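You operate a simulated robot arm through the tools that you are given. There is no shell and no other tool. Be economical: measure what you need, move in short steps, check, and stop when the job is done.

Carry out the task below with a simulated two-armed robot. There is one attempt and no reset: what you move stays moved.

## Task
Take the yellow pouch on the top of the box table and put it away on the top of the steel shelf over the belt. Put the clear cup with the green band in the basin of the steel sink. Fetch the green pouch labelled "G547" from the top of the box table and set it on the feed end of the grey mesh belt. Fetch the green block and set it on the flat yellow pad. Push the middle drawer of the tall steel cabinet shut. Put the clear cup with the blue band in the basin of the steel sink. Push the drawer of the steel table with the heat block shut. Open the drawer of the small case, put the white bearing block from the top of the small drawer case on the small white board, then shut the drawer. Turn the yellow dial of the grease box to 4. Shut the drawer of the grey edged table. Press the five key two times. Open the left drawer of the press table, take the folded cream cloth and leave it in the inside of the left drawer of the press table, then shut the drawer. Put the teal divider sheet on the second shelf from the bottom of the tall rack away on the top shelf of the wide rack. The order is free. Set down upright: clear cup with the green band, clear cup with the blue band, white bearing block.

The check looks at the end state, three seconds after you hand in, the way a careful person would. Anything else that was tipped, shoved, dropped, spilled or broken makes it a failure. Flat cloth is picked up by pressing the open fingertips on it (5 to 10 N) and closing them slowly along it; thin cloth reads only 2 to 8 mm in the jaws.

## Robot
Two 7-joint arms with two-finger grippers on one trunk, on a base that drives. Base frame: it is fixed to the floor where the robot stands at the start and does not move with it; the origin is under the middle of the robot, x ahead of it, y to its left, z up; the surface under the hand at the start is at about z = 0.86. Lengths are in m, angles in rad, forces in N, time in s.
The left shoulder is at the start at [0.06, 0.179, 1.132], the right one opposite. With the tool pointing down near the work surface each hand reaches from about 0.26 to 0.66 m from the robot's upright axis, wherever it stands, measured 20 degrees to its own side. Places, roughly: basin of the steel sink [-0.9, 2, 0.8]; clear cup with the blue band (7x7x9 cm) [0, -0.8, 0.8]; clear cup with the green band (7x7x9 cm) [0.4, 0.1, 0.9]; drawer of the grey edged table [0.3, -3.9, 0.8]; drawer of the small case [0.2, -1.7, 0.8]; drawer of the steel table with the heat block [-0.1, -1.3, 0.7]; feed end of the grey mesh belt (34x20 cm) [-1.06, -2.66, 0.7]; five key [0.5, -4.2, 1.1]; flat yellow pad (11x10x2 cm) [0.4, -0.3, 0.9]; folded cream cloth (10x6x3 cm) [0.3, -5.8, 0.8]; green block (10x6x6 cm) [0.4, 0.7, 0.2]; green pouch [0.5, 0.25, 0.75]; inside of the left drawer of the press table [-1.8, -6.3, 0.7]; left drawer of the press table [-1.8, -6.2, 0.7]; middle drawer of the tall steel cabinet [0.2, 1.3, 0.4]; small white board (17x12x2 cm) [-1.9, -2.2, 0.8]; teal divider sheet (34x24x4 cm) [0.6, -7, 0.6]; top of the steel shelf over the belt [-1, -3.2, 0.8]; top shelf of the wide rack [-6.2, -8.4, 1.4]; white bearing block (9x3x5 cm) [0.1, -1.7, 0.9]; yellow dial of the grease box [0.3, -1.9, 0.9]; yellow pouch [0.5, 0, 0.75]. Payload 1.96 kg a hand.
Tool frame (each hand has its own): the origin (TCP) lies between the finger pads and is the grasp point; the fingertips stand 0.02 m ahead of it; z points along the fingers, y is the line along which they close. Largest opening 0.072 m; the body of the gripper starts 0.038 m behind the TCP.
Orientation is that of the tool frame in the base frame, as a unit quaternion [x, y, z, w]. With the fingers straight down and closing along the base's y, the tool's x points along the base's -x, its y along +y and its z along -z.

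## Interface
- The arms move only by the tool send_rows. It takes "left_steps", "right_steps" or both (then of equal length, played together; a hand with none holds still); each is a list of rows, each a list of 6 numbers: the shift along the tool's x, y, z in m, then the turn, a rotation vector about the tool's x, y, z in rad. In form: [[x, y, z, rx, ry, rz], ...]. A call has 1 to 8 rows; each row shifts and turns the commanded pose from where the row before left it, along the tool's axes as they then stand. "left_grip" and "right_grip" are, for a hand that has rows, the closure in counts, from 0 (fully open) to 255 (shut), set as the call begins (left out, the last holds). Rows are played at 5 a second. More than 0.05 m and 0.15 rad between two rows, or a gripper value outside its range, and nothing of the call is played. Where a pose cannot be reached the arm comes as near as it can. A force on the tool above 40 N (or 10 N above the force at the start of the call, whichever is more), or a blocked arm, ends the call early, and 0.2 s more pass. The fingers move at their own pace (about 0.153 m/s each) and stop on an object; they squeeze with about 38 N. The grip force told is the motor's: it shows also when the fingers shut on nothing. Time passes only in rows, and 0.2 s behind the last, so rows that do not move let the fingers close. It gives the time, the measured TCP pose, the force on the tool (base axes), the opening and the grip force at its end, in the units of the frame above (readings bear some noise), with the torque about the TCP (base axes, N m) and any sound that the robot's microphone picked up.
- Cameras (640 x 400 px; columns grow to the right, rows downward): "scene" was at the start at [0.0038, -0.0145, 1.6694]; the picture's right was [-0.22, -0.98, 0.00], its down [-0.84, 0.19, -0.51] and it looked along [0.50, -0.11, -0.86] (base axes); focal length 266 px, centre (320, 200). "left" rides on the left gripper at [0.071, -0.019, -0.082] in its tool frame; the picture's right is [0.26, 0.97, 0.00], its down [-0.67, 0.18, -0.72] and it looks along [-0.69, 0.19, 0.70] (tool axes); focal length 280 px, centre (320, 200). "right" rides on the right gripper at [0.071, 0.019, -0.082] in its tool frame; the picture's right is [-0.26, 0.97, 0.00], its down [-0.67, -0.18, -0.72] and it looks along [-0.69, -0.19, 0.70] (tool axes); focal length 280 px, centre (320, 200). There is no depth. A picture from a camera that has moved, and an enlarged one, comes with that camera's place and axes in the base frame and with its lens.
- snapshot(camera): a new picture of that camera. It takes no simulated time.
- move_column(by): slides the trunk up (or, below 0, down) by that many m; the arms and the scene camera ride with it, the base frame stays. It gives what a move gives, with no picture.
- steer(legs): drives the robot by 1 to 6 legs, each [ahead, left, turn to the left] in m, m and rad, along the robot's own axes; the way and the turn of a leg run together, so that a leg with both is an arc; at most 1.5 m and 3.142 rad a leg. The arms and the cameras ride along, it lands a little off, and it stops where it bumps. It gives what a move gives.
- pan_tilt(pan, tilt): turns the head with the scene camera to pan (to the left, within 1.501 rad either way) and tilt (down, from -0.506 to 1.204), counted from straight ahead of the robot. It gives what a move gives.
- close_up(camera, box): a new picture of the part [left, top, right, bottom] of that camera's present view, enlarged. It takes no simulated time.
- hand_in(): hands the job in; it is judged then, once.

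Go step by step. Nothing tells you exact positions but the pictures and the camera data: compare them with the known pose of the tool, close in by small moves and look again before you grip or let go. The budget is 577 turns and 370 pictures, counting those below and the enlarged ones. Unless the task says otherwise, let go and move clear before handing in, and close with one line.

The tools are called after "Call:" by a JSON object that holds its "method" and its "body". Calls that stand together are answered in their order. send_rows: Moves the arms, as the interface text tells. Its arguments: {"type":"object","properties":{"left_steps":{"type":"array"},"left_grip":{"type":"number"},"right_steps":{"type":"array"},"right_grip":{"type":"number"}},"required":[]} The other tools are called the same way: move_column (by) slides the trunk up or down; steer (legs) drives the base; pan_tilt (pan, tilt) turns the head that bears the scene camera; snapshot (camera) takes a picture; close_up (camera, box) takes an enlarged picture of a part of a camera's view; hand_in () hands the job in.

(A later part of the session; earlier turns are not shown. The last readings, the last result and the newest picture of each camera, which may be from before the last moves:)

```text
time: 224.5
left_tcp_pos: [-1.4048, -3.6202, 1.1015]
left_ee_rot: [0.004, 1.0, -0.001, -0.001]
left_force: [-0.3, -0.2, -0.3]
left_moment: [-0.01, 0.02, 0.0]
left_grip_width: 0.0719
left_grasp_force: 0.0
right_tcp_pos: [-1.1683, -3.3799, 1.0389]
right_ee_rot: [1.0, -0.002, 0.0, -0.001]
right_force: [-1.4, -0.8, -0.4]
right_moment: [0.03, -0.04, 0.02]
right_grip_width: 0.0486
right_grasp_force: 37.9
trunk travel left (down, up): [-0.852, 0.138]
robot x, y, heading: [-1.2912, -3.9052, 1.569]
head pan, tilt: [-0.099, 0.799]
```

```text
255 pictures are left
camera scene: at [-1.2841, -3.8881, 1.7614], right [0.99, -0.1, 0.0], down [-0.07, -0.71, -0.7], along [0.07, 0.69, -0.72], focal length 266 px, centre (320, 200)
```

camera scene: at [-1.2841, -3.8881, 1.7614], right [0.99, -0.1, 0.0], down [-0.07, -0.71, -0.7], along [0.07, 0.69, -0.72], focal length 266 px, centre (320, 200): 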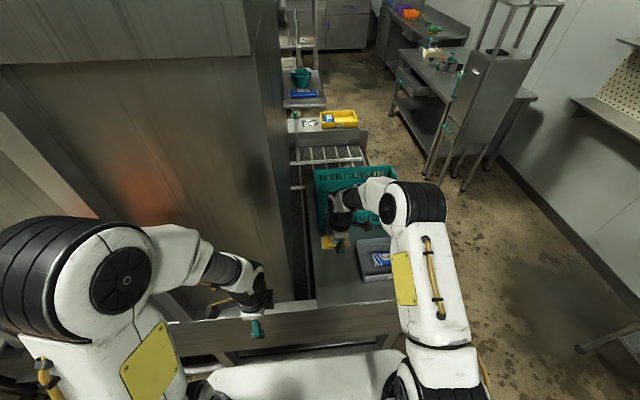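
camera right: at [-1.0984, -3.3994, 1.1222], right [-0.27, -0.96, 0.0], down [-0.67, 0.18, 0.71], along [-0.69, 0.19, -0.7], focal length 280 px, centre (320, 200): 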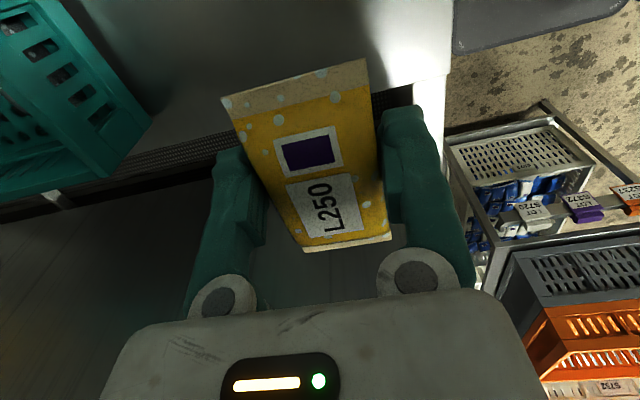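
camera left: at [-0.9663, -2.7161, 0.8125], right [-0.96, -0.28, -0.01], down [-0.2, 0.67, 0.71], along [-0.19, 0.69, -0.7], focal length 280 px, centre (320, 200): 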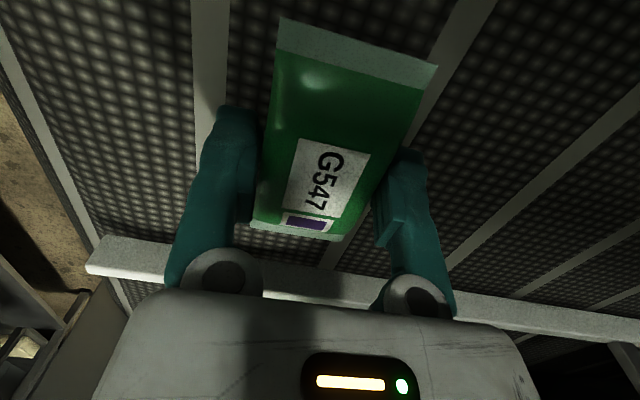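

Call:
{"method": "send_rows", "body": {"right_steps": [[0.005, 0, 0.045, 0, 0, 0], [0, 0, 0.045, 0, 0, 0], [0, 0, 0.045, 0, 0, 0], [0, 0, 0.015, 0, 0, 0], [0, 0, 0, 0, 0, 0]]}}

Call:
{"method": "snapshot", "body": {"camera": "right"}}

Call:
{"method": "close_up", "body": {"camera": "scene", "box": [290, 150, 430, 310]}}

```text
time: 225.7
left_tcp_pos: [-1.4062, -3.6213, 1.1009]
left_ee_rot: [0.003, 1.0, 0.0, -0.001]
left_force: [-0.4, 0.8, -0.3]
left_moment: [0.0, 0.0, 0.0]
left_grip_width: 0.072
left_grasp_force: 0.1
right_tcp_pos: [-1.1638, -3.3802, 0.8875]
right_ee_rot: [1.0, -0.002, 0.001, -0.001]
right_force: [0.5, 0.7, -0.4]
right_moment: [0.02, -0.04, -0.01]
right_grip_width: 0.0486
right_grasp_force: 37.5
trunk travel left (down, up): [-0.852, 0.138]
robot x, y, heading: [-1.2898, -3.9117, 1.568]
head pan, tilt: [-0.099, 0.799]
```

```text
254 pictures are left
camera right: at [-1.0933, -3.3998, 0.9703], right [-0.26, -0.96, 0.0], down [-0.68, 0.18, 0.71], along [-0.69, 0.19, -0.7], focal length 280 px, centre (320, 200)
```

right: 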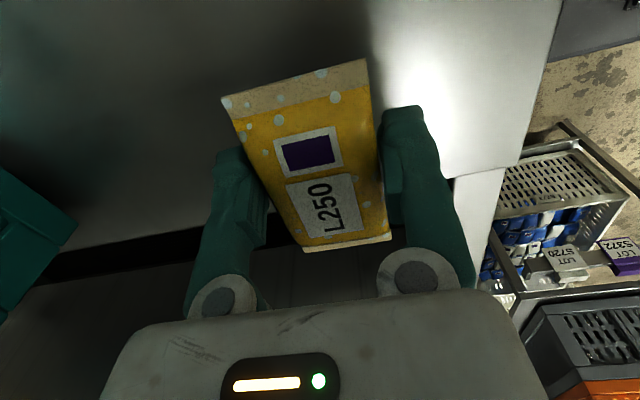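

```text
2.50 times, centred on (360, 230) of scene
camera zoom: at [-1.2843, -3.8879, 1.7614], right [0.99, -0.1, 0.0], down [-0.07, -0.71, -0.7], along [0.07, 0.69, -0.72], focal length 664 px, centre (220, 125)
```

zoom: 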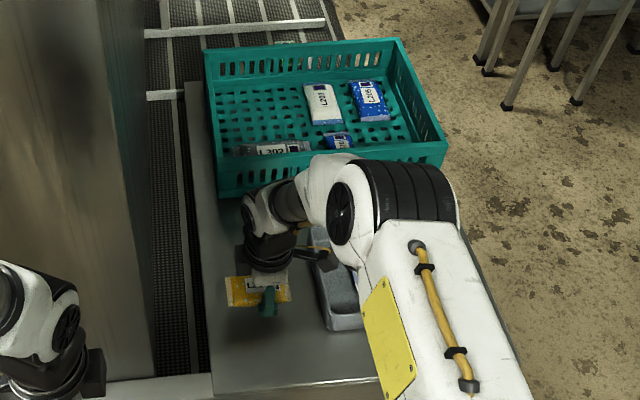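

Call:
{"method": "send_rows", "body": {"right_steps": [[0, 0, 0.02, 0, 0, 0], [0, 0, 0.02, 0, 0, 0], [0, 0, 0.01, 0, 0, 0], [0, 0, 0.01, 0, 0, 0], [0, 0, 0, 0, 0, 0]]}}

Call:
{"method": "snapshot", "body": {"camera": "right"}}

```text
time: 226.9
left_tcp_pos: [-1.4063, -3.6235, 1.1029]
left_ee_rot: [0.003, 1.0, 0.0, -0.001]
left_force: [-0.1, 0.6, 0.1]
left_moment: [0.0, 0.01, -0.02]
left_grip_width: 0.072
left_grasp_force: 0.0
right_tcp_pos: [-1.1618, -3.3815, 0.832]
right_ee_rot: [1.0, -0.002, 0.001, -0.004]
right_force: [1.0, 4.3, 34.4]
right_moment: [-0.23, 0.08, -0.04]
right_grip_width: 0.049
right_grasp_force: 38.4
trunk travel left (down, up): [-0.852, 0.138]
robot x, y, heading: [-1.2889, -3.9072, 1.565]
head pan, tilt: [-0.099, 0.799]
```

```text
252 pictures are left
camera right: at [-1.0915, -3.4014, 0.9145], right [-0.27, -0.96, -0.01], down [-0.68, 0.18, 0.72], along [-0.69, 0.2, -0.7], focal length 280 px, centre (320, 200)
```

right: 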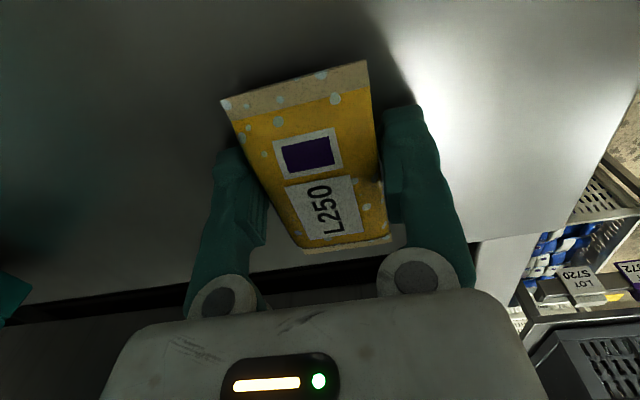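

Call:
{"method": "send_rows", "body": {"right_steps": [[0, 0, -0.005, 0, 0, 0], [0, 0, 0, 0, 0, 0]]}}

Call:
{"method": "send_rows", "body": {"right_steps": [[0, 0, 0, 0, 0, 0], [0, 0, 0, 0, 0, 0], [0, 0, -0.03, 0, 0, 0], [0, 0, -0.045, 0, 0, 0], [0, 0, -0.045, 0, 0, 0], [0, 0, -0.045, 0, 0, 0], [0, 0, -0.045, 0, 0, 0]], "right_grip": 0}}

Call:
{"method": "close_up", "body": {"camera": "scene", "box": [290, 150, 430, 310]}}

```text
time: 227.5
left_tcp_pos: [-1.4055, -3.6212, 1.1019]
left_ee_rot: [0.003, 1.0, -0.001, 0.0]
left_force: [-0.7, 0.7, 0.1]
left_moment: [-0.03, 0.0, 0.0]
left_grip_width: 0.072
left_grasp_force: 0.0
right_tcp_pos: [-1.1632, -3.3838, 0.8312]
right_ee_rot: [1.0, -0.002, 0.001, 0.001]
right_force: [-0.8, 0.2, 2.4]
right_moment: [0.05, -0.03, 0.01]
right_grip_width: 0.0486
right_grasp_force: 37.9
trunk travel left (down, up): [-0.852, 0.138]
robot x, y, heading: [-1.2907, -3.9074, 1.569]
head pan, tilt: [-0.099, 0.799]
```

```text
time: 229.1
left_tcp_pos: [-1.4041, -3.6215, 1.1027]
left_ee_rot: [0.003, 1.0, -0.001, -0.002]
left_force: [0.0, 0.0, 0.1]
left_moment: [0.04, 0.02, -0.01]
left_grip_width: 0.0719
left_grasp_force: 0.0
right_tcp_pos: [-1.1628, -3.385, 1.0438]
right_ee_rot: [1.0, -0.003, 0.001, 0.0]
right_force: [-0.3, 0.6, -0.3]
right_moment: [0.01, 0.0, 0.02]
right_grip_width: 0.0724
right_grasp_force: 0.1
trunk travel left (down, up): [-0.852, 0.138]
robot x, y, heading: [-1.2887, -3.9103, 1.563]
head pan, tilt: [-0.099, 0.799]
```

```text
2.50 times, centred on (360, 230) of scene
camera zoom: at [-1.2842, -3.8891, 1.7614], right [0.99, -0.1, 0.0], down [-0.07, -0.71, -0.7], along [0.07, 0.69, -0.72], focal length 664 px, centre (220, 125)
```

zoom: 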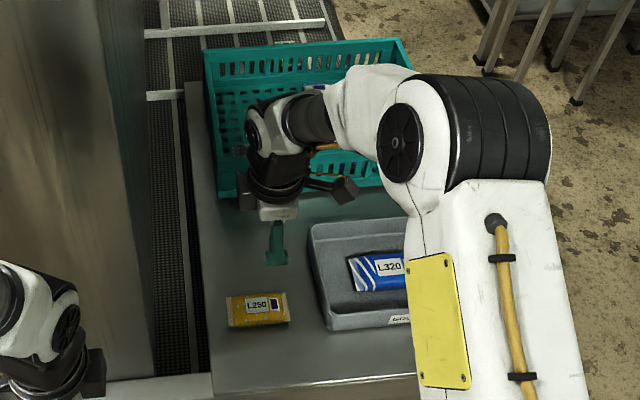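

Yellow pouch placed. Now east to the grey edged table: drawer and the keypad.

Call:
{"method": "send_rows", "body": {"right_steps": [[0, 0.045, -0.015, 0, 0, 0], [0, 0.045, -0.015, 0, 0, 0], [0.03, 0.035, -0.015, 0, 0, 0], [0.03, 0.03, 0, 0, 0, 0], [0.03, 0.03, 0, 0, 0, 0]]}}

Call:
{"method": "steer", "body": {"legs": [[-0.1, 0, 0], [0, -0.85, 0], [0, 0, -1.565]]}}

Call:
{"method": "pan_tilt", "body": {"pan": 0, "tilt": 0.6}}

Call:
{"method": "snapshot", "body": {"camera": "scene"}}

```text
time: 230.3
left_tcp_pos: [-1.4041, -3.6212, 1.1027]
left_ee_rot: [0.004, 1.0, -0.001, -0.002]
left_force: [-0.2, -0.7, 0.0]
left_moment: [0.0, 0.03, -0.03]
left_grip_width: 0.0719
left_grasp_force: 0.1
right_tcp_pos: [-1.0719, -3.5686, 1.088]
right_ee_rot: [1.0, -0.001, 0.001, -0.001]
right_force: [0.0, 0.3, -0.6]
right_moment: [0.01, -0.03, 0.04]
right_grip_width: 0.0721
right_grasp_force: 0.1
trunk travel left (down, up): [-0.852, 0.138]
robot x, y, heading: [-1.2911, -3.9037, 1.566]
head pan, tilt: [-0.099, 0.799]
```

```text
time: 239.3
left_tcp_pos: [-0.1662, -3.8983, 1.1016]
left_ee_rot: [0.711, 0.703, 0.0, -0.002]
left_force: [0.9, 0.5, 0.2]
left_moment: [0.0, 0.0, 0.01]
left_grip_width: 0.0719
left_grasp_force: 0.1
right_tcp_pos: [-0.1137, -4.2312, 1.088]
right_ee_rot: [-0.705, 0.709, -0.001, 0.0]
right_force: [0.2, 0.8, -0.3]
right_moment: [0.04, 0.03, 0.0]
right_grip_width: 0.0722
right_grasp_force: 0.1
trunk travel left (down, up): [-0.852, 0.138]
robot x, y, heading: [-0.4559, -4.012, -0.002]
head pan, tilt: [-0.099, 0.799]
```

```text
time: 240.1
left_tcp_pos: [-0.1656, -3.8998, 1.1013]
left_ee_rot: [0.711, 0.703, 0.0, -0.001]
left_force: [0.1, -0.3, 0.5]
left_moment: [-0.03, -0.02, 0.02]
left_grip_width: 0.0719
left_grasp_force: 0.1
right_tcp_pos: [-0.1131, -4.2318, 1.0878]
right_ee_rot: [-0.706, 0.709, -0.001, -0.001]
right_force: [-0.2, -0.7, 0.0]
right_moment: [-0.02, -0.01, 0.03]
right_grip_width: 0.0719
right_grasp_force: 0.0
trunk travel left (down, up): [-0.852, 0.138]
robot x, y, heading: [-0.4542, -4.0105, -0.005]
head pan, tilt: [0.0, 0.6]
```

```text
250 pictures are left
camera scene: at [-0.4276, -4.0137, 1.7782], right [0.0, -1.0, 0.0], down [-0.57, 0.0, -0.82], along [0.82, 0.0, -0.57], focal length 266 px, centre (320, 200)
```

scene: 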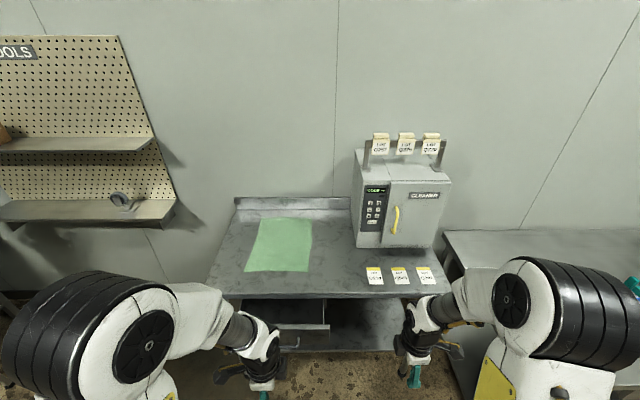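

Call:
{"method": "close_up", "body": {"camera": "scene", "box": [340, 160, 460, 260]}}

Call:
{"method": "close_up", "body": {"camera": "scene", "box": [200, 240, 440, 390]}}

Call:
{"method": "close_up", "body": {"camera": "scene", "box": [360, 180, 395, 232]}}

```text
4.00 times, centred on (400, 210) of scene
camera zoom: at [-0.4276, -4.0137, 1.7782], right [0.0, -1.0, 0.0], down [-0.57, 0.0, -0.82], along [0.82, 0.0, -0.57], focal length 1063 px, centre (0, 160)
```

zoom: 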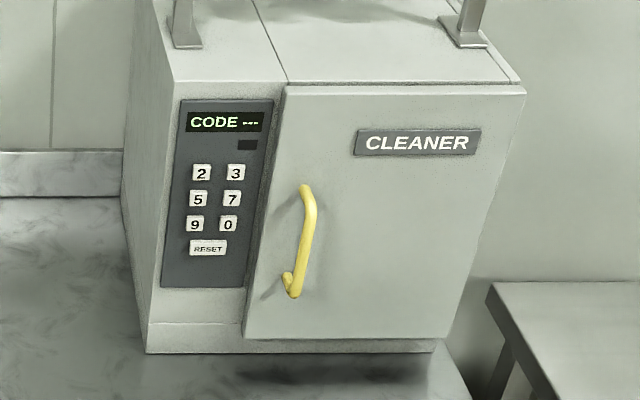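

```text
2.67 times, centred on (320, 315) of scene
camera zoom: at [-0.4276, -4.0137, 1.7782], right [0.0, -1.0, 0.0], down [-0.57, 0.0, -0.82], along [0.82, 0.0, -0.57], focal length 709 px, centre (320, -107)
```

zoom: 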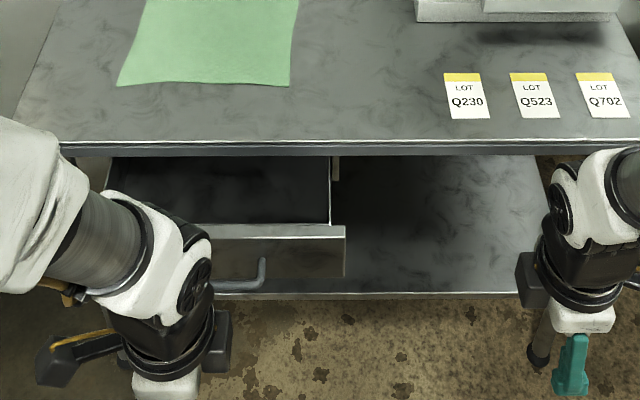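

```text
7.69 times, centred on (378, 206) of scene
camera zoom: at [-0.4276, -4.0137, 1.7782], right [0.0, -1.0, 0.0], down [-0.57, 0.0, -0.82], along [0.82, 0.0, -0.57], focal length 2045 px, centre (-122, 154)
```

zoom: 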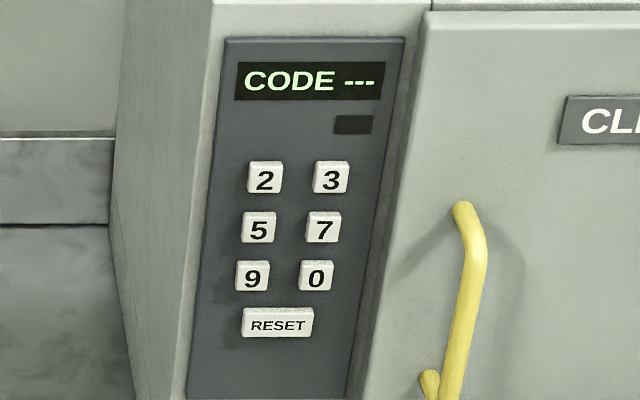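

Keypad's 5 is near [0.5, -4.23, 1.08]. First the drawer (front x≈0.145, right end y≈-4.05, handle ends y≈-3.93): shift right and lower the left hand to look.

Call:
{"method": "steer", "body": {"legs": [[0, -0.1, 0]]}}

Call:
{"method": "send_rows", "body": {"left_steps": [[0, 0.04, 0.02, 0, 0, 0], [0, 0.04, 0.02, 0, 0, 0], [0, 0, 0.045, 0, 0, 0], [0, 0, 0.045, 0, 0, 0], [0, 0, 0.045, 0, 0, 0], [0, 0, 0, 0, 0, 0]], "left_grip": 255}}

Call:
{"method": "snapshot", "body": {"camera": "left"}}

Call:
{"method": "pan_tilt", "body": {"pan": 0, "tilt": 0.9}}

Call:
{"method": "snapshot", "body": {"camera": "scene"}}

```text
time: 241.2
left_tcp_pos: [-0.1665, -3.9993, 1.1024]
left_ee_rot: [0.711, 0.703, -0.001, -0.002]
left_force: [0.2, 0.2, -0.5]
left_moment: [-0.01, 0.0, -0.02]
left_grip_width: 0.0719
left_grasp_force: 0.0
right_tcp_pos: [-0.1147, -4.3301, 1.0886]
right_ee_rot: [-0.706, 0.709, -0.001, 0.0]
right_force: [0.1, -0.2, 0.1]
right_moment: [-0.04, -0.01, 0.01]
right_grip_width: 0.0719
right_grasp_force: 0.1
trunk travel left (down, up): [-0.852, 0.138]
robot x, y, heading: [-0.4566, -4.114, -0.006]
head pan, tilt: [0.0, 0.6]
```

```text
time: 242.6
left_tcp_pos: [-0.0863, -4.0006, 0.9259]
left_ee_rot: [0.711, 0.703, -0.001, -0.002]
left_force: [-0.4, 0.7, -0.2]
left_moment: [-0.04, 0.0, -0.05]
left_grip_width: 0.0
left_grasp_force: 28.9
right_tcp_pos: [-0.1154, -4.3318, 1.0879]
right_ee_rot: [-0.705, 0.709, -0.001, 0.0]
right_force: [-0.6, -0.3, 0.3]
right_moment: [0.02, -0.04, -0.01]
right_grip_width: 0.0718
right_grasp_force: 0.0
trunk travel left (down, up): [-0.852, 0.138]
robot x, y, heading: [-0.4558, -4.1127, -0.007]
head pan, tilt: [0.0, 0.6]
```

```text
246 pictures are left
camera left: at [-0.1054, -3.9307, 1.0088], right [0.97, 0.25, 0.0], down [0.18, -0.68, 0.71], along [0.18, -0.69, -0.7], focal length 280 px, centre (320, 200)
```

left: 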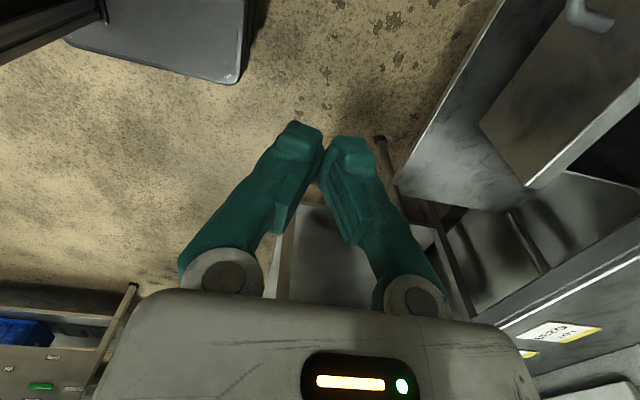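

```text
time: 243.4
left_tcp_pos: [-0.0871, -4.0012, 0.9277]
left_ee_rot: [0.711, 0.703, 0.0, -0.002]
left_force: [0.1, -0.7, -0.1]
left_moment: [0.04, -0.02, -0.02]
left_grip_width: 0.0
left_grasp_force: 29.8
right_tcp_pos: [-0.1137, -4.3312, 1.0888]
right_ee_rot: [-0.705, 0.709, -0.001, 0.0]
right_force: [0.1, -0.6, -0.5]
right_moment: [-0.01, -0.03, -0.03]
right_grip_width: 0.0721
right_grasp_force: 0.1
trunk travel left (down, up): [-0.852, 0.138]
robot x, y, heading: [-0.4521, -4.1149, -0.003]
head pan, tilt: [0.0, 0.901]
```

```text
245 pictures are left
camera scene: at [-0.4405, -4.1134, 1.7536], right [0.0, -1.0, 0.0], down [-0.78, 0.0, -0.62], along [0.62, 0.0, -0.78], focal length 266 px, centre (320, 200)
```

scene: 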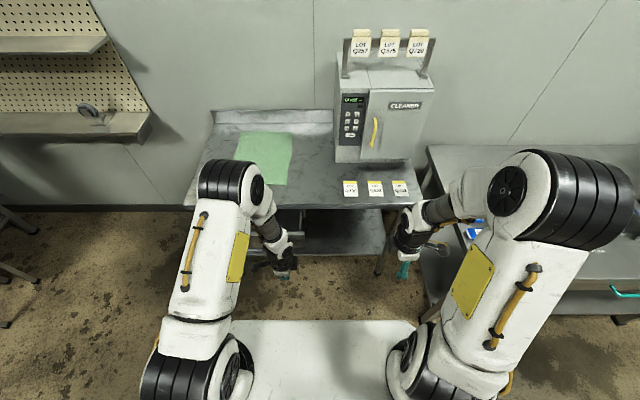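

The drawer panel is at x≈0.124, z 0.717–0.82. A forward-pointing fist is better for both tasks, so I'll pitch the right hand forward (and lift the left away).

Call:
{"method": "send_rows", "body": {"left_steps": [[0, 0, -0.045, 0, 0, 0], [0, 0, -0.045, 0, 0, 0], [0, 0, -0.045, 0, 0, 0], [0, -0.04, -0.02, 0, 0, 0], [0, -0.04, 0, 0, 0, 0], [0, 0, 0, 0, 0, 0], [0, 0, 0, 0, 0, 0], [0, 0, 0, 0, 0, 0]], "right_steps": [[0, 0, 0, 0.145, 0, 0], [0, 0, 0, 0.145, 0, 0], [0, 0, 0, 0.145, 0, 0], [0, 0, 0, 0.145, 0, 0], [0, 0, 0, 0.145, 0, 0], [0, 0, 0, 0.145, 0, 0], [0, 0, 0, 0.145, 0, 0], [0, 0, 0, 0.145, 0, 0]], "right_grip": 255}}

Call:
{"method": "send_rows", "body": {"right_steps": [[0, 0, 0, 0.145, 0, 0], [0, 0, 0, 0.145, 0, 0], [0, 0, 0, 0.12, 0, 0], [0, 0, 0, 0, 0, 0]]}}

```text
time: 245.2
left_tcp_pos: [-0.1652, -4.0036, 1.0818]
left_ee_rot: [0.711, 0.703, 0.0, -0.001]
left_force: [-0.4, 0.0, 0.6]
left_moment: [0.02, -0.01, 0.01]
left_grip_width: 0.0
left_grasp_force: 29.8
right_tcp_pos: [-0.0536, -4.3455, 1.0683]
right_ee_rot: [-0.59, 0.592, -0.39, 0.387]
right_force: [0.3, -0.5, -0.3]
right_moment: [-0.01, 0.02, -0.03]
right_grip_width: 0.0
right_grasp_force: 29.5
right hand out of reach, approached as far as the arm can: row 2, 3, 4, 5, 6
trunk travel left (down, up): [-0.852, 0.138]
robot x, y, heading: [-0.4561, -4.1162, -0.001]
head pan, tilt: [0.0, 0.901]
```

```text
time: 246.2
left_tcp_pos: [-0.1668, -4.0017, 1.0819]
left_ee_rot: [0.711, 0.703, 0.0, -0.001]
left_force: [0.0, 0.1, -0.5]
left_moment: [-0.01, 0.01, 0.0]
left_grip_width: 0.0001
left_grasp_force: 29.8
right_tcp_pos: [-0.052, -4.3443, 1.0669]
right_ee_rot: [-0.501, 0.502, -0.501, 0.497]
right_force: [0.2, -0.3, -0.2]
right_moment: [-0.03, -0.01, 0.02]
right_grip_width: 0.0
right_grasp_force: 29.6
trunk travel left (down, up): [-0.852, 0.138]
robot x, y, heading: [-0.4551, -4.1137, -0.01]
head pan, tilt: [0.0, 0.901]
```

Call:
{"method": "close_up", "body": {"camera": "scene", "box": [330, 85, 390, 150]}}

Call:
{"method": "snapshot", "body": {"camera": "right"}}

```text
6.15 times, centred on (360, 118) of scene
camera zoom: at [-0.4411, -4.1133, 1.7535], right [0.0, -1.0, 0.0], down [-0.78, 0.0, -0.62], along [0.62, 0.0, -0.78], focal length 1636 px, centre (74, 708)
```

zoom: 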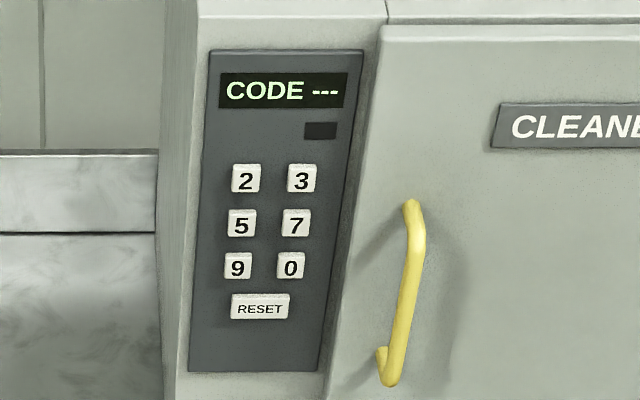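

```text
243 pictures are left
camera right: at [-0.1354, -4.4142, 1.0493], right [0.0, 0.26, -0.97], down [-0.71, 0.68, 0.19], along [0.7, 0.69, 0.18], focal length 280 px, centre (320, 200)
```

right: 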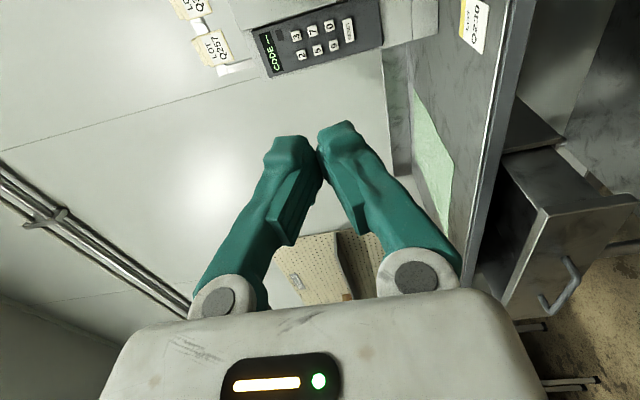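

5 key ≈ [0.49, -4.223, 1.105]. Drive forward 0.27 and align.

Call:
{"method": "steer", "body": {"legs": [[0.27, 0, 0]]}}

Call:
{"method": "send_rows", "body": {"right_steps": [[-0.035, -0.012, 0.03, 0, 0, 0], [-0.035, -0.012, 0.03, 0, 0, 0], [-0.035, -0.012, 0.03, 0, 0, 0], [-0.015, 0, 0.03, 0, 0, 0], [0, 0, 0.04, 0, 0, 0], [0, 0, 0, 0, 0, 0]]}}

Call:
{"method": "snapshot", "body": {"camera": "right"}}

Call:
{"method": "close_up", "body": {"camera": "scene", "box": [280, 60, 440, 160]}}

```text
time: 248.1
left_tcp_pos: [0.1068, -4.0038, 1.082]
left_ee_rot: [0.712, 0.702, 0.0, -0.001]
left_force: [0.4, 0.1, -0.4]
left_moment: [0.0, 0.01, 0.01]
left_grip_width: 0.0
left_grasp_force: 29.9
right_tcp_pos: [0.2183, -4.3466, 1.0685]
right_ee_rot: [-0.5, 0.504, -0.501, 0.495]
right_force: [-0.5, -0.8, -0.1]
right_moment: [-0.03, 0.02, 0.02]
right_grip_width: 0.0
right_grasp_force: 29.8
trunk travel left (down, up): [-0.852, 0.138]
robot x, y, heading: [-0.1795, -4.1133, -0.006]
head pan, tilt: [0.0, 0.901]
```

```text
time: 249.5
left_tcp_pos: [0.1075, -4.0052, 1.0822]
left_ee_rot: [0.712, 0.702, 0.0, -0.001]
left_force: [0.2, 0.3, 0.0]
left_moment: [0.0, 0.04, -0.03]
left_grip_width: 0.0001
left_grasp_force: 29.7
right_tcp_pos: [0.3803, -4.2249, 1.1031]
right_ee_rot: [-0.501, 0.503, -0.501, 0.495]
right_force: [-1.1, 0.3, 0.4]
right_moment: [-0.01, 0.0, -0.06]
right_grip_width: 0.0
right_grasp_force: 30.2
trunk travel left (down, up): [-0.852, 0.138]
robot x, y, heading: [-0.1831, -4.1214, -0.008]
head pan, tilt: [0.0, 0.901]
```

```text
242 pictures are left
camera right: at [0.297, -4.2948, 1.0849], right [0.0, 0.26, -0.97], down [-0.71, 0.68, 0.19], along [0.71, 0.68, 0.18], focal length 280 px, centre (320, 200)
```

right: 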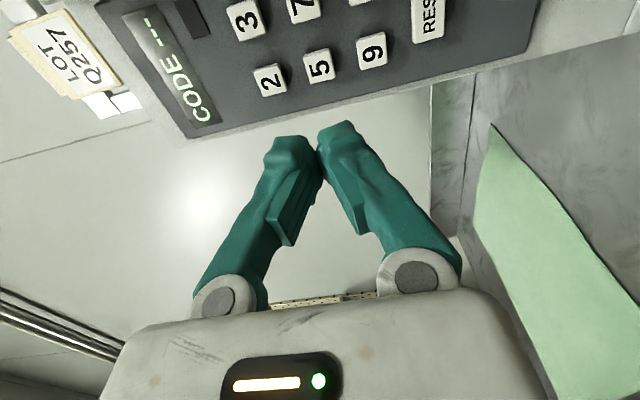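

```text
4.00 times, centred on (360, 110) of scene
camera zoom: at [-0.1686, -4.1151, 1.7535], right [-0.01, -1.0, 0.0], down [-0.78, 0.01, -0.62], along [0.62, 0.0, -0.78], focal length 1063 px, centre (160, 560)
```

zoom: 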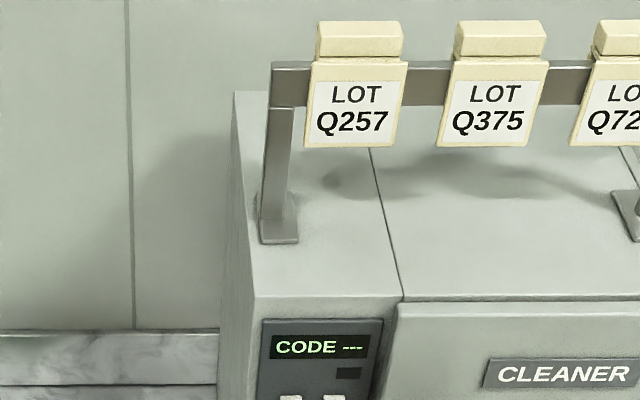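

Call:
{"method": "send_rows", "body": {"right_steps": [[0.001, 0, 0.03, 0, 0, 0], [0, 0, 0.03, 0, 0, 0], [0, 0, 0.015, 0, 0, 0], [0, 0, 0, 0, 0, 0]]}}

Call:
{"method": "snapshot", "body": {"camera": "right"}}

Call:
{"method": "pan_tilt", "body": {"pan": -0.2, "tilt": 0.5}}

Call:
{"method": "close_up", "body": {"camera": "scene", "box": [250, 130, 410, 250]}}

```text
time: 250.5
left_tcp_pos: [0.1086, -4.004, 1.0824]
left_ee_rot: [0.712, 0.702, -0.001, -0.002]
left_force: [-0.8, 0.2, -0.5]
left_moment: [0.0, -0.01, 0.01]
left_grip_width: 0.0001
left_grasp_force: 29.5
right_tcp_pos: [0.4532, -4.2273, 1.1018]
right_ee_rot: [-0.5, 0.503, -0.5, 0.497]
right_force: [-0.1, 0.9, -0.4]
right_moment: [-0.04, 0.0, -0.04]
right_grip_width: 0.0
right_grasp_force: 29.4
trunk travel left (down, up): [-0.852, 0.138]
robot x, y, heading: [-0.182, -4.1103, -0.005]
head pan, tilt: [0.0, 0.901]
```

```text
240 pictures are left
camera right: at [0.37, -4.2975, 1.0838], right [-0.01, 0.26, -0.97], down [-0.71, 0.68, 0.19], along [0.71, 0.69, 0.18], focal length 280 px, centre (320, 200)
```

right: 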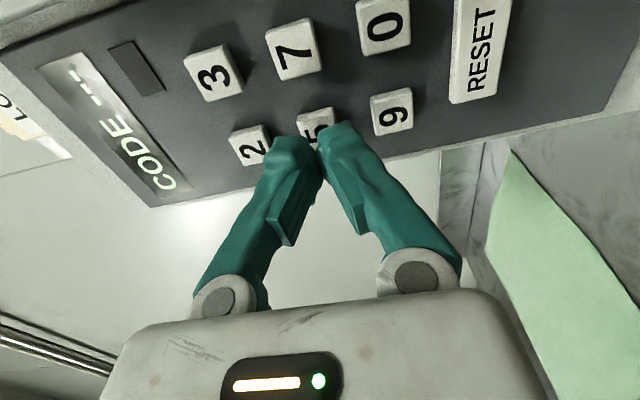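

```text
time: 251.4
left_tcp_pos: [0.1065, -4.0037, 1.0815]
left_ee_rot: [0.713, 0.701, -0.001, -0.002]
left_force: [-0.6, -0.8, -0.4]
left_moment: [0.0, -0.02, 0.01]
left_grip_width: 0.0
left_grasp_force: 30.0
right_tcp_pos: [0.4521, -4.2277, 1.1011]
right_ee_rot: [-0.5, 0.504, -0.501, 0.495]
right_force: [-0.4, -0.3, 0.4]
right_moment: [-0.02, 0.01, 0.02]
right_grip_width: 0.0003
right_grasp_force: 29.6
trunk travel left (down, up): [-0.852, 0.138]
robot x, y, heading: [-0.1829, -4.1131, -0.006]
head pan, tilt: [-0.201, 0.499]
```

```text
3.33 times, centred on (330, 190) of scene
camera zoom: at [-0.1545, -4.1332, 1.7873], right [-0.21, -0.98, 0.0], down [-0.47, 0.1, -0.88], along [0.86, -0.18, -0.48], focal length 886 px, centre (287, 233)
```

zoom: 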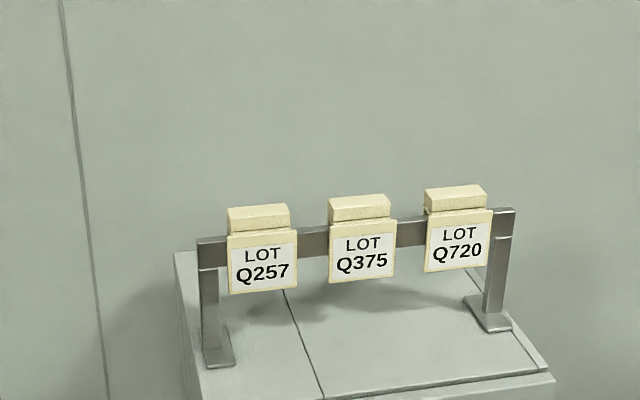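

Call:
{"method": "send_rows", "body": {"right_steps": [[0, 0, 0.014, 0, 0, 0], [0, 0, 0.004, 0, 0, 0], [0, 0, 0.003, 0, 0, 0], [0, 0, 0, 0, 0, 0]]}}

```text
time: 252.4
left_tcp_pos: [0.1061, -4.0042, 1.0816]
left_ee_rot: [0.712, 0.702, 0.001, -0.002]
left_force: [0.0, 1.1, 0.6]
left_moment: [0.0, 0.0, 0.01]
left_grip_width: 0.0002
left_grasp_force: 29.7
right_tcp_pos: [0.4731, -4.2297, 1.101]
right_ee_rot: [-0.501, 0.503, -0.5, 0.496]
right_force: [-13.4, 1.0, -4.8]
right_moment: [-0.01, 0.12, 0.03]
right_grip_width: 0.0064
right_grasp_force: 29.2
trunk travel left (down, up): [-0.852, 0.138]
robot x, y, heading: [-0.1835, -4.1143, -0.011]
head pan, tilt: [-0.201, 0.499]
heard: click
```

A click: first press registered. Back off and check the display.

Call:
{"method": "send_rows", "body": {"right_steps": [[0, 0, -0.02, 0, 0, 0], [0, 0, 0, 0, 0, 0]]}}

Call:
{"method": "close_up", "body": {"camera": "right", "box": [0, 0, 520, 220]}}

```text
time: 253.0
left_tcp_pos: [0.1068, -4.0053, 1.0827]
left_ee_rot: [0.712, 0.702, 0.001, -0.001]
left_force: [0.4, 0.3, 0.3]
left_moment: [-0.01, 0.0, 0.02]
left_grip_width: 0.0002
left_grasp_force: 29.2
right_tcp_pos: [0.4555, -4.2304, 1.1008]
right_ee_rot: [-0.499, 0.503, -0.501, 0.496]
right_force: [-0.9, -0.7, -0.1]
right_moment: [0.01, -0.01, 0.02]
right_grip_width: 0.0
right_grasp_force: 29.6
trunk travel left (down, up): [-0.852, 0.138]
robot x, y, heading: [-0.1788, -4.117, -0.006]
head pan, tilt: [-0.201, 0.499]
```

```text
1.23 times, centred on (260, 110) of right
camera zoom: at [0.3728, -4.3001, 1.0836], right [0.0, 0.26, -0.97], down [-0.71, 0.68, 0.19], along [0.71, 0.68, 0.18], focal length 345 px, centre (394, 311)
```

zoom: 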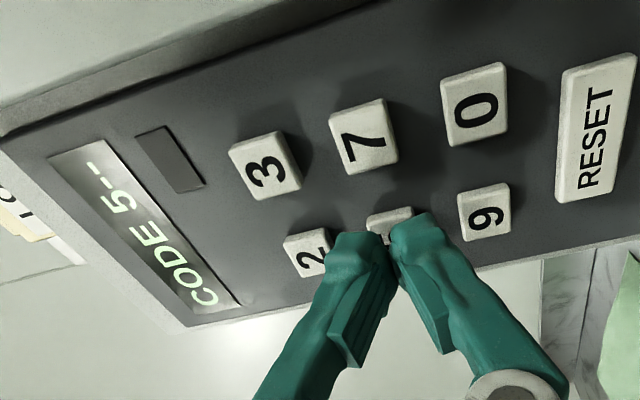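

Display shows "CODE 5--". Press once more.

Call:
{"method": "send_rows", "body": {"right_steps": [[0, 0, 0.014, 0, 0, 0], [0, 0, 0.004, 0, 0, 0], [0, 0, 0.003, 0, 0, 0], [0, 0, 0, 0, 0, 0]]}}

Call:
{"method": "send_rows", "body": {"right_steps": [[0, 0, -0.03, 0, 0, 0], [0, 0, -0.03, 0, 0, 0], [0, 0, 0, 0, 0, 0]]}}

Call:
{"method": "close_up", "body": {"camera": "right", "box": [0, 0, 520, 220]}}

```text
time: 254.0
left_tcp_pos: [0.1046, -4.0051, 1.0817]
left_ee_rot: [0.712, 0.703, 0.0, 0.0]
left_force: [0.4, 0.1, 0.1]
left_moment: [0.0, 0.03, 0.02]
left_grip_width: 0.0
left_grasp_force: 29.5
right_tcp_pos: [0.474, -4.2308, 1.1012]
right_ee_rot: [-0.5, 0.504, -0.501, 0.496]
right_force: [-18.3, 0.2, -6.0]
right_moment: [0.01, 0.06, 0.05]
right_grip_width: 0.0062
right_grasp_force: 29.2
trunk travel left (down, up): [-0.852, 0.138]
robot x, y, heading: [-0.1821, -4.115, -0.008]
head pan, tilt: [-0.201, 0.499]
heard: click
```

```text
time: 254.8
left_tcp_pos: [0.108, -4.0048, 1.0812]
left_ee_rot: [0.712, 0.702, -0.001, -0.002]
left_force: [0.0, 0.7, -0.6]
left_moment: [0.02, -0.03, 0.03]
left_grip_width: 0.0
left_grasp_force: 29.1
right_tcp_pos: [0.4176, -4.2296, 1.1004]
right_ee_rot: [-0.5, 0.504, -0.501, 0.496]
right_force: [0.3, -0.2, 0.2]
right_moment: [0.0, -0.01, -0.05]
right_grip_width: 0.0
right_grasp_force: 29.1
trunk travel left (down, up): [-0.852, 0.138]
robot x, y, heading: [-0.1819, -4.1129, -0.008]
head pan, tilt: [-0.201, 0.499]
```

```text
1.23 times, centred on (260, 110) of right
camera zoom: at [0.3349, -4.2997, 1.083], right [0.0, 0.26, -0.97], down [-0.71, 0.68, 0.19], along [0.71, 0.69, 0.18], focal length 345 px, centre (394, 311)
```

zoom: 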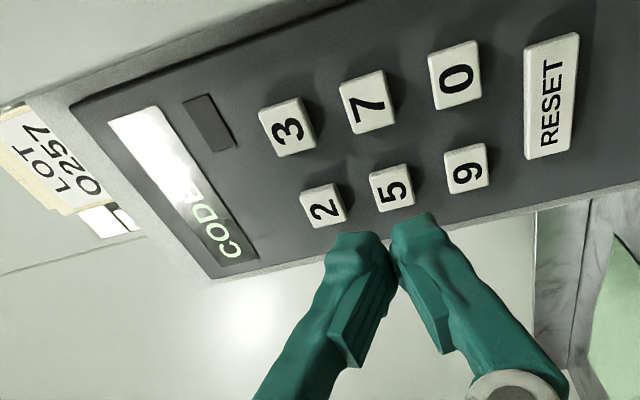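

Both presses clicked. Now back off, shift left, lower, and use the same fist to push the drawer.

Call:
{"method": "steer", "body": {"legs": [[-0.36, 0, 0], [0, 0.235, 0]]}}

Call:
{"method": "pan_tilt", "body": {"pan": -0.2, "tilt": 0.6}}

Call:
{"method": "close_up", "body": {"camera": "scene", "box": [300, 150, 420, 250]}}

Call:
{"method": "move_column", "body": {"by": -0.325}}

Call:
{"method": "snapshot", "body": {"camera": "right"}}

```text
time: 258.5
left_tcp_pos: [-0.2484, -3.7588, 1.0814]
left_ee_rot: [0.709, 0.706, -0.001, -0.002]
left_force: [-0.1, -0.1, -0.3]
left_moment: [-0.01, 0.01, -0.01]
left_grip_width: 0.0002
left_grasp_force: 29.2
right_tcp_pos: [0.0636, -3.9831, 1.1004]
right_ee_rot: [0.502, -0.501, 0.498, -0.499]
right_force: [0.5, 0.6, -0.7]
right_moment: [-0.04, -0.01, 0.03]
right_grip_width: 0.0003
right_grasp_force: 29.6
trunk travel left (down, up): [-0.852, 0.138]
robot x, y, heading: [-0.5359, -3.8725, -0.001]
head pan, tilt: [-0.201, 0.499]
```

```text
time: 259.2
left_tcp_pos: [-0.2485, -3.7592, 1.0807]
left_ee_rot: [0.709, 0.705, 0.0, -0.002]
left_force: [-0.4, 0.2, -0.1]
left_moment: [0.0, 0.01, -0.03]
left_grip_width: 0.0002
left_grasp_force: 29.8
right_tcp_pos: [0.0641, -3.9811, 1.1008]
right_ee_rot: [0.502, -0.501, 0.498, -0.498]
right_force: [-0.1, 0.2, 0.5]
right_moment: [0.02, 0.0, 0.02]
right_grip_width: 0.0
right_grasp_force: 28.9
trunk travel left (down, up): [-0.852, 0.138]
robot x, y, heading: [-0.5389, -3.8725, -0.001]
head pan, tilt: [-0.201, 0.6]
```

```text
4.00 times, centred on (360, 200) of scene
camera zoom: at [-0.5114, -3.888, 1.7783], right [-0.2, -0.98, 0.0], down [-0.55, 0.11, -0.83], along [0.81, -0.17, -0.56], focal length 1063 px, centre (160, 200)
```

zoom: 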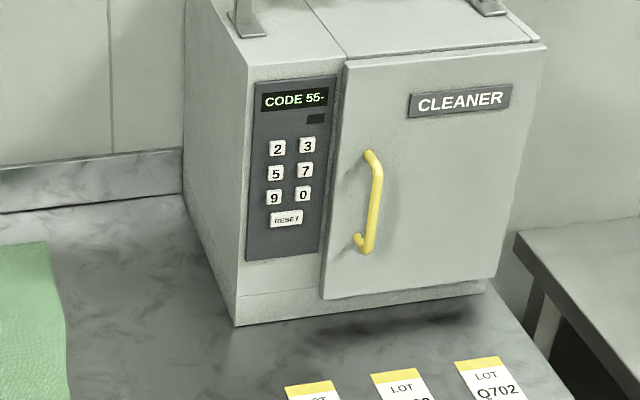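

```text
time: 262.4
left_tcp_pos: [-0.2484, -3.7587, 0.7575]
left_ee_rot: [0.709, 0.705, -0.001, -0.002]
left_force: [0.0, -0.5, -0.6]
left_moment: [0.02, 0.01, -0.02]
left_grip_width: 0.0
left_grasp_force: 29.5
right_tcp_pos: [0.0633, -3.9809, 0.7754]
right_ee_rot: [0.501, -0.501, 0.499, -0.498]
right_force: [1.2, 0.1, -0.2]
right_moment: [0.03, 0.01, -0.01]
right_grip_width: 0.0001
right_grasp_force: 30.2
trunk travel left (down, up): [-0.527, 0.463]
robot x, y, heading: [-0.5358, -3.8696, -0.002]
head pan, tilt: [-0.201, 0.6]
```

```text
235 pictures are left
camera right: at [-0.0191, -4.0521, 0.7583], right [-0.01, 0.26, -0.97], down [-0.71, 0.67, 0.19], along [0.7, 0.69, 0.18], focal length 280 px, centre (320, 200)
```

right: 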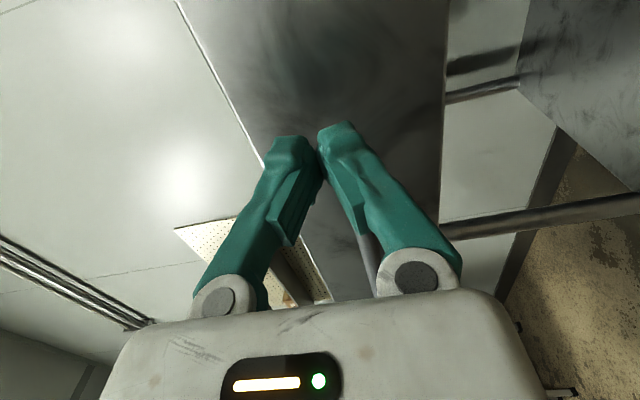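

"CODE 55-" confirmed. Push the drawer by driving forward.

Call:
{"method": "steer", "body": {"legs": [[0.2, 0, 0]]}}

Call:
{"method": "snapshot", "body": {"camera": "right"}}

Call:
{"method": "snapshot", "body": {"camera": "scene"}}

```text
time: 263.9
left_tcp_pos: [-0.0665, -3.7593, 0.757]
left_ee_rot: [0.71, 0.704, 0.0, -0.001]
left_force: [-0.5, 0.4, 0.1]
left_moment: [-0.01, 0.04, -0.02]
left_grip_width: 0.0
left_grasp_force: 29.1
right_tcp_pos: [0.2375, -3.9842, 0.7721]
right_ee_rot: [-0.502, 0.503, -0.498, 0.497]
right_force: [-1.6, 0.7, 1.2]
right_moment: [-0.06, -0.04, 0.01]
right_grip_width: 0.0002
right_grasp_force: 29.9
trunk travel left (down, up): [-0.527, 0.463]
robot x, y, heading: [-0.3541, -3.8732, -0.004]
head pan, tilt: [-0.201, 0.6]
stopped in leg 1: the force on the tool passed its limit at 130 N (the readings are from after the stop); the commanded pose is now the measured one
```

```text
234 pictures are left
camera right: at [0.1554, -4.0535, 0.7562], right [-0.01, 0.26, -0.97], down [-0.71, 0.68, 0.19], along [0.7, 0.69, 0.18], focal length 280 px, centre (320, 200)
```

right: 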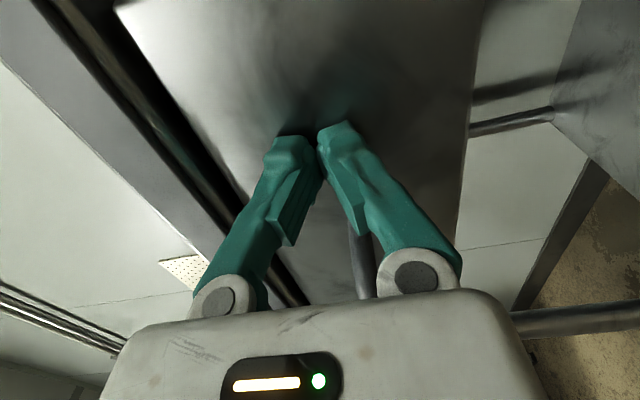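

```text
233 pictures are left
camera scene: at [-0.3326, -3.8894, 1.4532], right [-0.2, -0.98, 0.0], down [-0.55, 0.11, -0.83], along [0.81, -0.17, -0.56], focal length 266 px, centre (320, 200)
```

scene: 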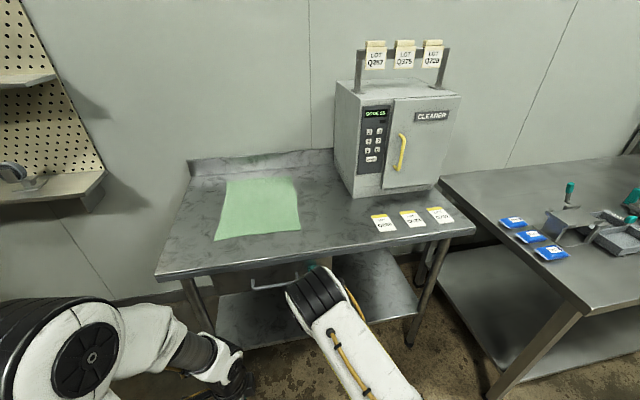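

Call:
{"method": "steer", "body": {"legs": [[-0.3, 0, 0]]}}

Call:
{"method": "pan_tilt", "body": {"pan": 0, "tilt": 0.7}}

Call:
{"method": "close_up", "body": {"camera": "scene", "box": [180, 130, 480, 320]}}

```text
time: 266.0
left_tcp_pos: [-0.372, -3.7595, 0.7571]
left_ee_rot: [0.708, 0.706, 0.0, -0.001]
left_force: [0.0, -0.4, -0.9]
left_moment: [0.04, -0.05, -0.01]
left_grip_width: 0.0
left_grasp_force: 29.5
right_tcp_pos: [-0.0643, -3.9824, 0.7734]
right_ee_rot: [0.503, -0.502, 0.499, -0.497]
right_force: [-0.5, 0.0, -0.1]
right_moment: [0.01, 0.02, 0.02]
right_grip_width: 0.0
right_grasp_force: 29.7
trunk travel left (down, up): [-0.527, 0.463]
robot x, y, heading: [-0.6623, -3.8711, -0.001]
head pan, tilt: [-0.201, 0.6]
```

```text
time: 266.7
left_tcp_pos: [-0.3708, -3.7591, 0.7575]
left_ee_rot: [0.709, 0.705, 0.0, -0.001]
left_force: [0.8, -0.8, -0.6]
left_moment: [-0.06, 0.01, 0.0]
left_grip_width: 0.0001
left_grasp_force: 29.2
right_tcp_pos: [-0.0643, -3.9814, 0.7726]
right_ee_rot: [0.503, -0.502, 0.498, -0.497]
right_force: [0.0, -1.0, -0.5]
right_moment: [0.02, -0.03, 0.0]
right_grip_width: 0.0
right_grasp_force: 29.7
trunk travel left (down, up): [-0.527, 0.463]
robot x, y, heading: [-0.6591, -3.8729, 0.0]
head pan, tilt: [0.0, 0.7]
```

```text
2.11 times, centred on (330, 225) of scene
camera zoom: at [-0.6365, -3.8711, 1.4447], right [0.0, -1.0, 0.0], down [-0.64, 0.0, -0.77], along [0.77, 0.0, -0.64], focal length 560 px, centre (299, 147)
```

zoom: 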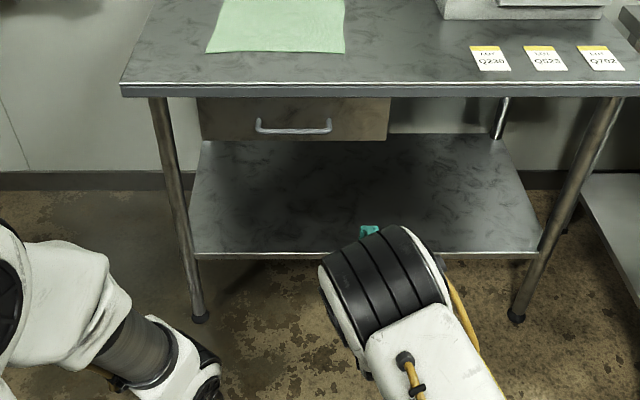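

Drawer is shut. Now north: heat-block table. Raise the trunk, face north and drive up the aisle.

Call:
{"method": "move_column", "body": {"by": 0.3}}

Call:
{"method": "steer", "body": {"legs": [[0.22, 0, 0], [0, 0, 1.571], [1.1, 0, 0], [1.0, 0, 0]]}}

Call:
{"method": "pan_tilt", "body": {"pan": -0.9, "tilt": 0.7}}

Call:
{"method": "snapshot", "body": {"camera": "scene"}}

```text
time: 269.7
left_tcp_pos: [-0.3717, -3.7588, 1.0574]
left_ee_rot: [0.709, 0.705, 0.0, -0.001]
left_force: [0.2, 0.5, 0.0]
left_moment: [-0.03, -0.01, -0.01]
left_grip_width: 0.0
left_grasp_force: 30.1
right_tcp_pos: [-0.0643, -3.982, 1.0737]
right_ee_rot: [0.504, -0.502, 0.498, -0.497]
right_force: [0.1, 0.2, 0.3]
right_moment: [-0.02, 0.01, 0.01]
right_grip_width: 0.0
right_grasp_force: 29.4
trunk travel left (down, up): [-0.827, 0.163]
robot x, y, heading: [-0.6606, -3.8727, 0.004]
head pan, tilt: [0.0, 0.7]
```

```text
time: 285.2
left_tcp_pos: [-0.5787, -1.4907, 1.0572]
left_ee_rot: [-0.002, 1.0, -0.001, 0.0]
left_force: [0.2, 0.8, 0.0]
left_moment: [-0.01, 0.02, 0.02]
left_grip_width: 0.0
left_grasp_force: 29.3
right_tcp_pos: [-0.3594, -1.1808, 1.0727]
right_ee_rot: [0.71, 0.005, -0.004, -0.704]
right_force: [0.3, 0.5, -0.6]
right_moment: [-0.01, -0.01, 0.05]
right_grip_width: 0.0002
right_grasp_force: 29.5
trunk travel left (down, up): [-0.827, 0.163]
robot x, y, heading: [-0.4606, -1.7767, 1.585]
head pan, tilt: [0.0, 0.7]
```

```text
time: 286.4
left_tcp_pos: [-0.5776, -1.4905, 1.0557]
left_ee_rot: [-0.003, 1.0, 0.0, 0.0]
left_force: [0.5, 0.2, 0.4]
left_moment: [0.0, 0.0, -0.01]
left_grip_width: 0.0
left_grasp_force: 29.9
right_tcp_pos: [-0.3592, -1.1815, 1.0734]
right_ee_rot: [0.711, 0.005, -0.004, -0.704]
right_force: [0.9, -0.1, -0.1]
right_moment: [0.0, -0.01, 0.02]
right_grip_width: 0.0
right_grasp_force: 29.6
trunk travel left (down, up): [-0.827, 0.163]
robot x, y, heading: [-0.4627, -1.7796, 1.58]
head pan, tilt: [-0.901, 0.7]
```

```text
231 pictures are left
camera scene: at [-0.3979, -1.7837, 1.7447], right [0.63, -0.78, 0.0], down [-0.5, -0.41, -0.76], along [0.59, 0.48, -0.64], focal length 266 px, centre (320, 200)
```

scene: 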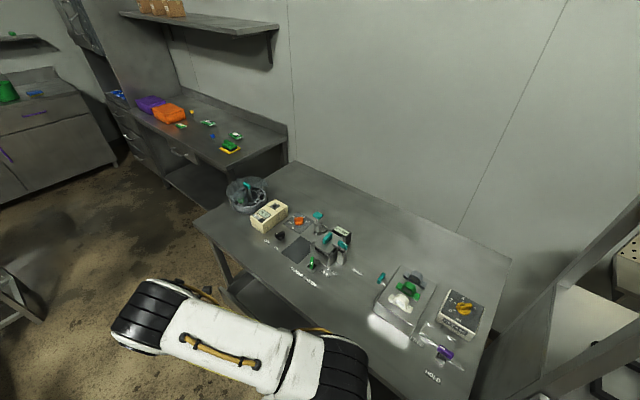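

Call:
{"method": "steer", "body": {"legs": [[0.3, 0.1, 0], [0, 0, -1.58]]}}

Call:
{"method": "pan_tilt", "body": {"pan": 0, "tilt": 0.85}}

Call:
{"method": "snapshot", "body": {"camera": "scene"}}

```text
time: 292.4
left_tcp_pos: [-0.2758, -1.3624, 1.057]
left_ee_rot: [0.71, 0.704, 0.0, -0.002]
left_force: [0.2, -0.3, -1.5]
left_moment: [0.0, -0.02, -0.01]
left_grip_width: 0.0001
left_grasp_force: 29.3
right_tcp_pos: [0.0287, -1.5857, 1.0742]
right_ee_rot: [0.503, -0.502, 0.498, -0.496]
right_force: [0.7, -0.5, 0.0]
right_moment: [0.0, -0.02, 0.01]
right_grip_width: 0.0002
right_grasp_force: 29.4
trunk travel left (down, up): [-0.827, 0.163]
robot x, y, heading: [-0.5631, -1.4758, -0.003]
head pan, tilt: [-0.901, 0.7]
```

```text
time: 293.6
left_tcp_pos: [-0.2773, -1.3638, 1.0576]
left_ee_rot: [0.71, 0.705, 0.0, -0.001]
left_force: [-0.5, 0.9, -0.2]
left_moment: [0.01, -0.01, -0.01]
left_grip_width: 0.0001
left_grasp_force: 29.2
right_tcp_pos: [0.0304, -1.5854, 1.0734]
right_ee_rot: [-0.503, 0.503, -0.498, 0.496]
right_force: [1.1, -1.1, 0.0]
right_moment: [0.0, -0.02, 0.02]
right_grip_width: 0.0002
right_grasp_force: 29.4
trunk travel left (down, up): [-0.827, 0.163]
robot x, y, heading: [-0.5625, -1.4721, -0.006]
head pan, tilt: [0.0, 0.85]
```

```text
230 pictures are left
camera scene: at [-0.5496, -1.4748, 1.7324], right [0.0, -1.0, 0.0], down [-0.75, 0.0, -0.66], along [0.66, 0.0, -0.75], focal length 266 px, centre (320, 200)
```

scene: 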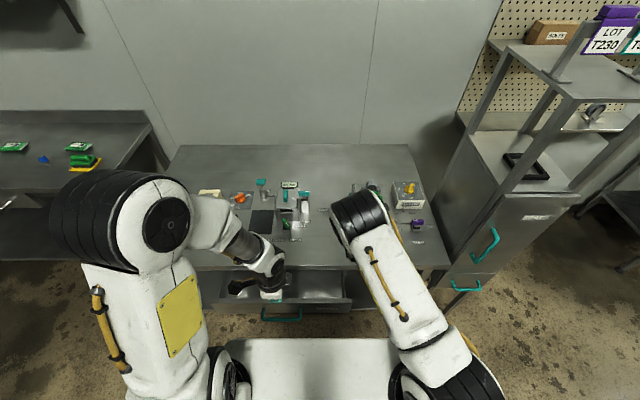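

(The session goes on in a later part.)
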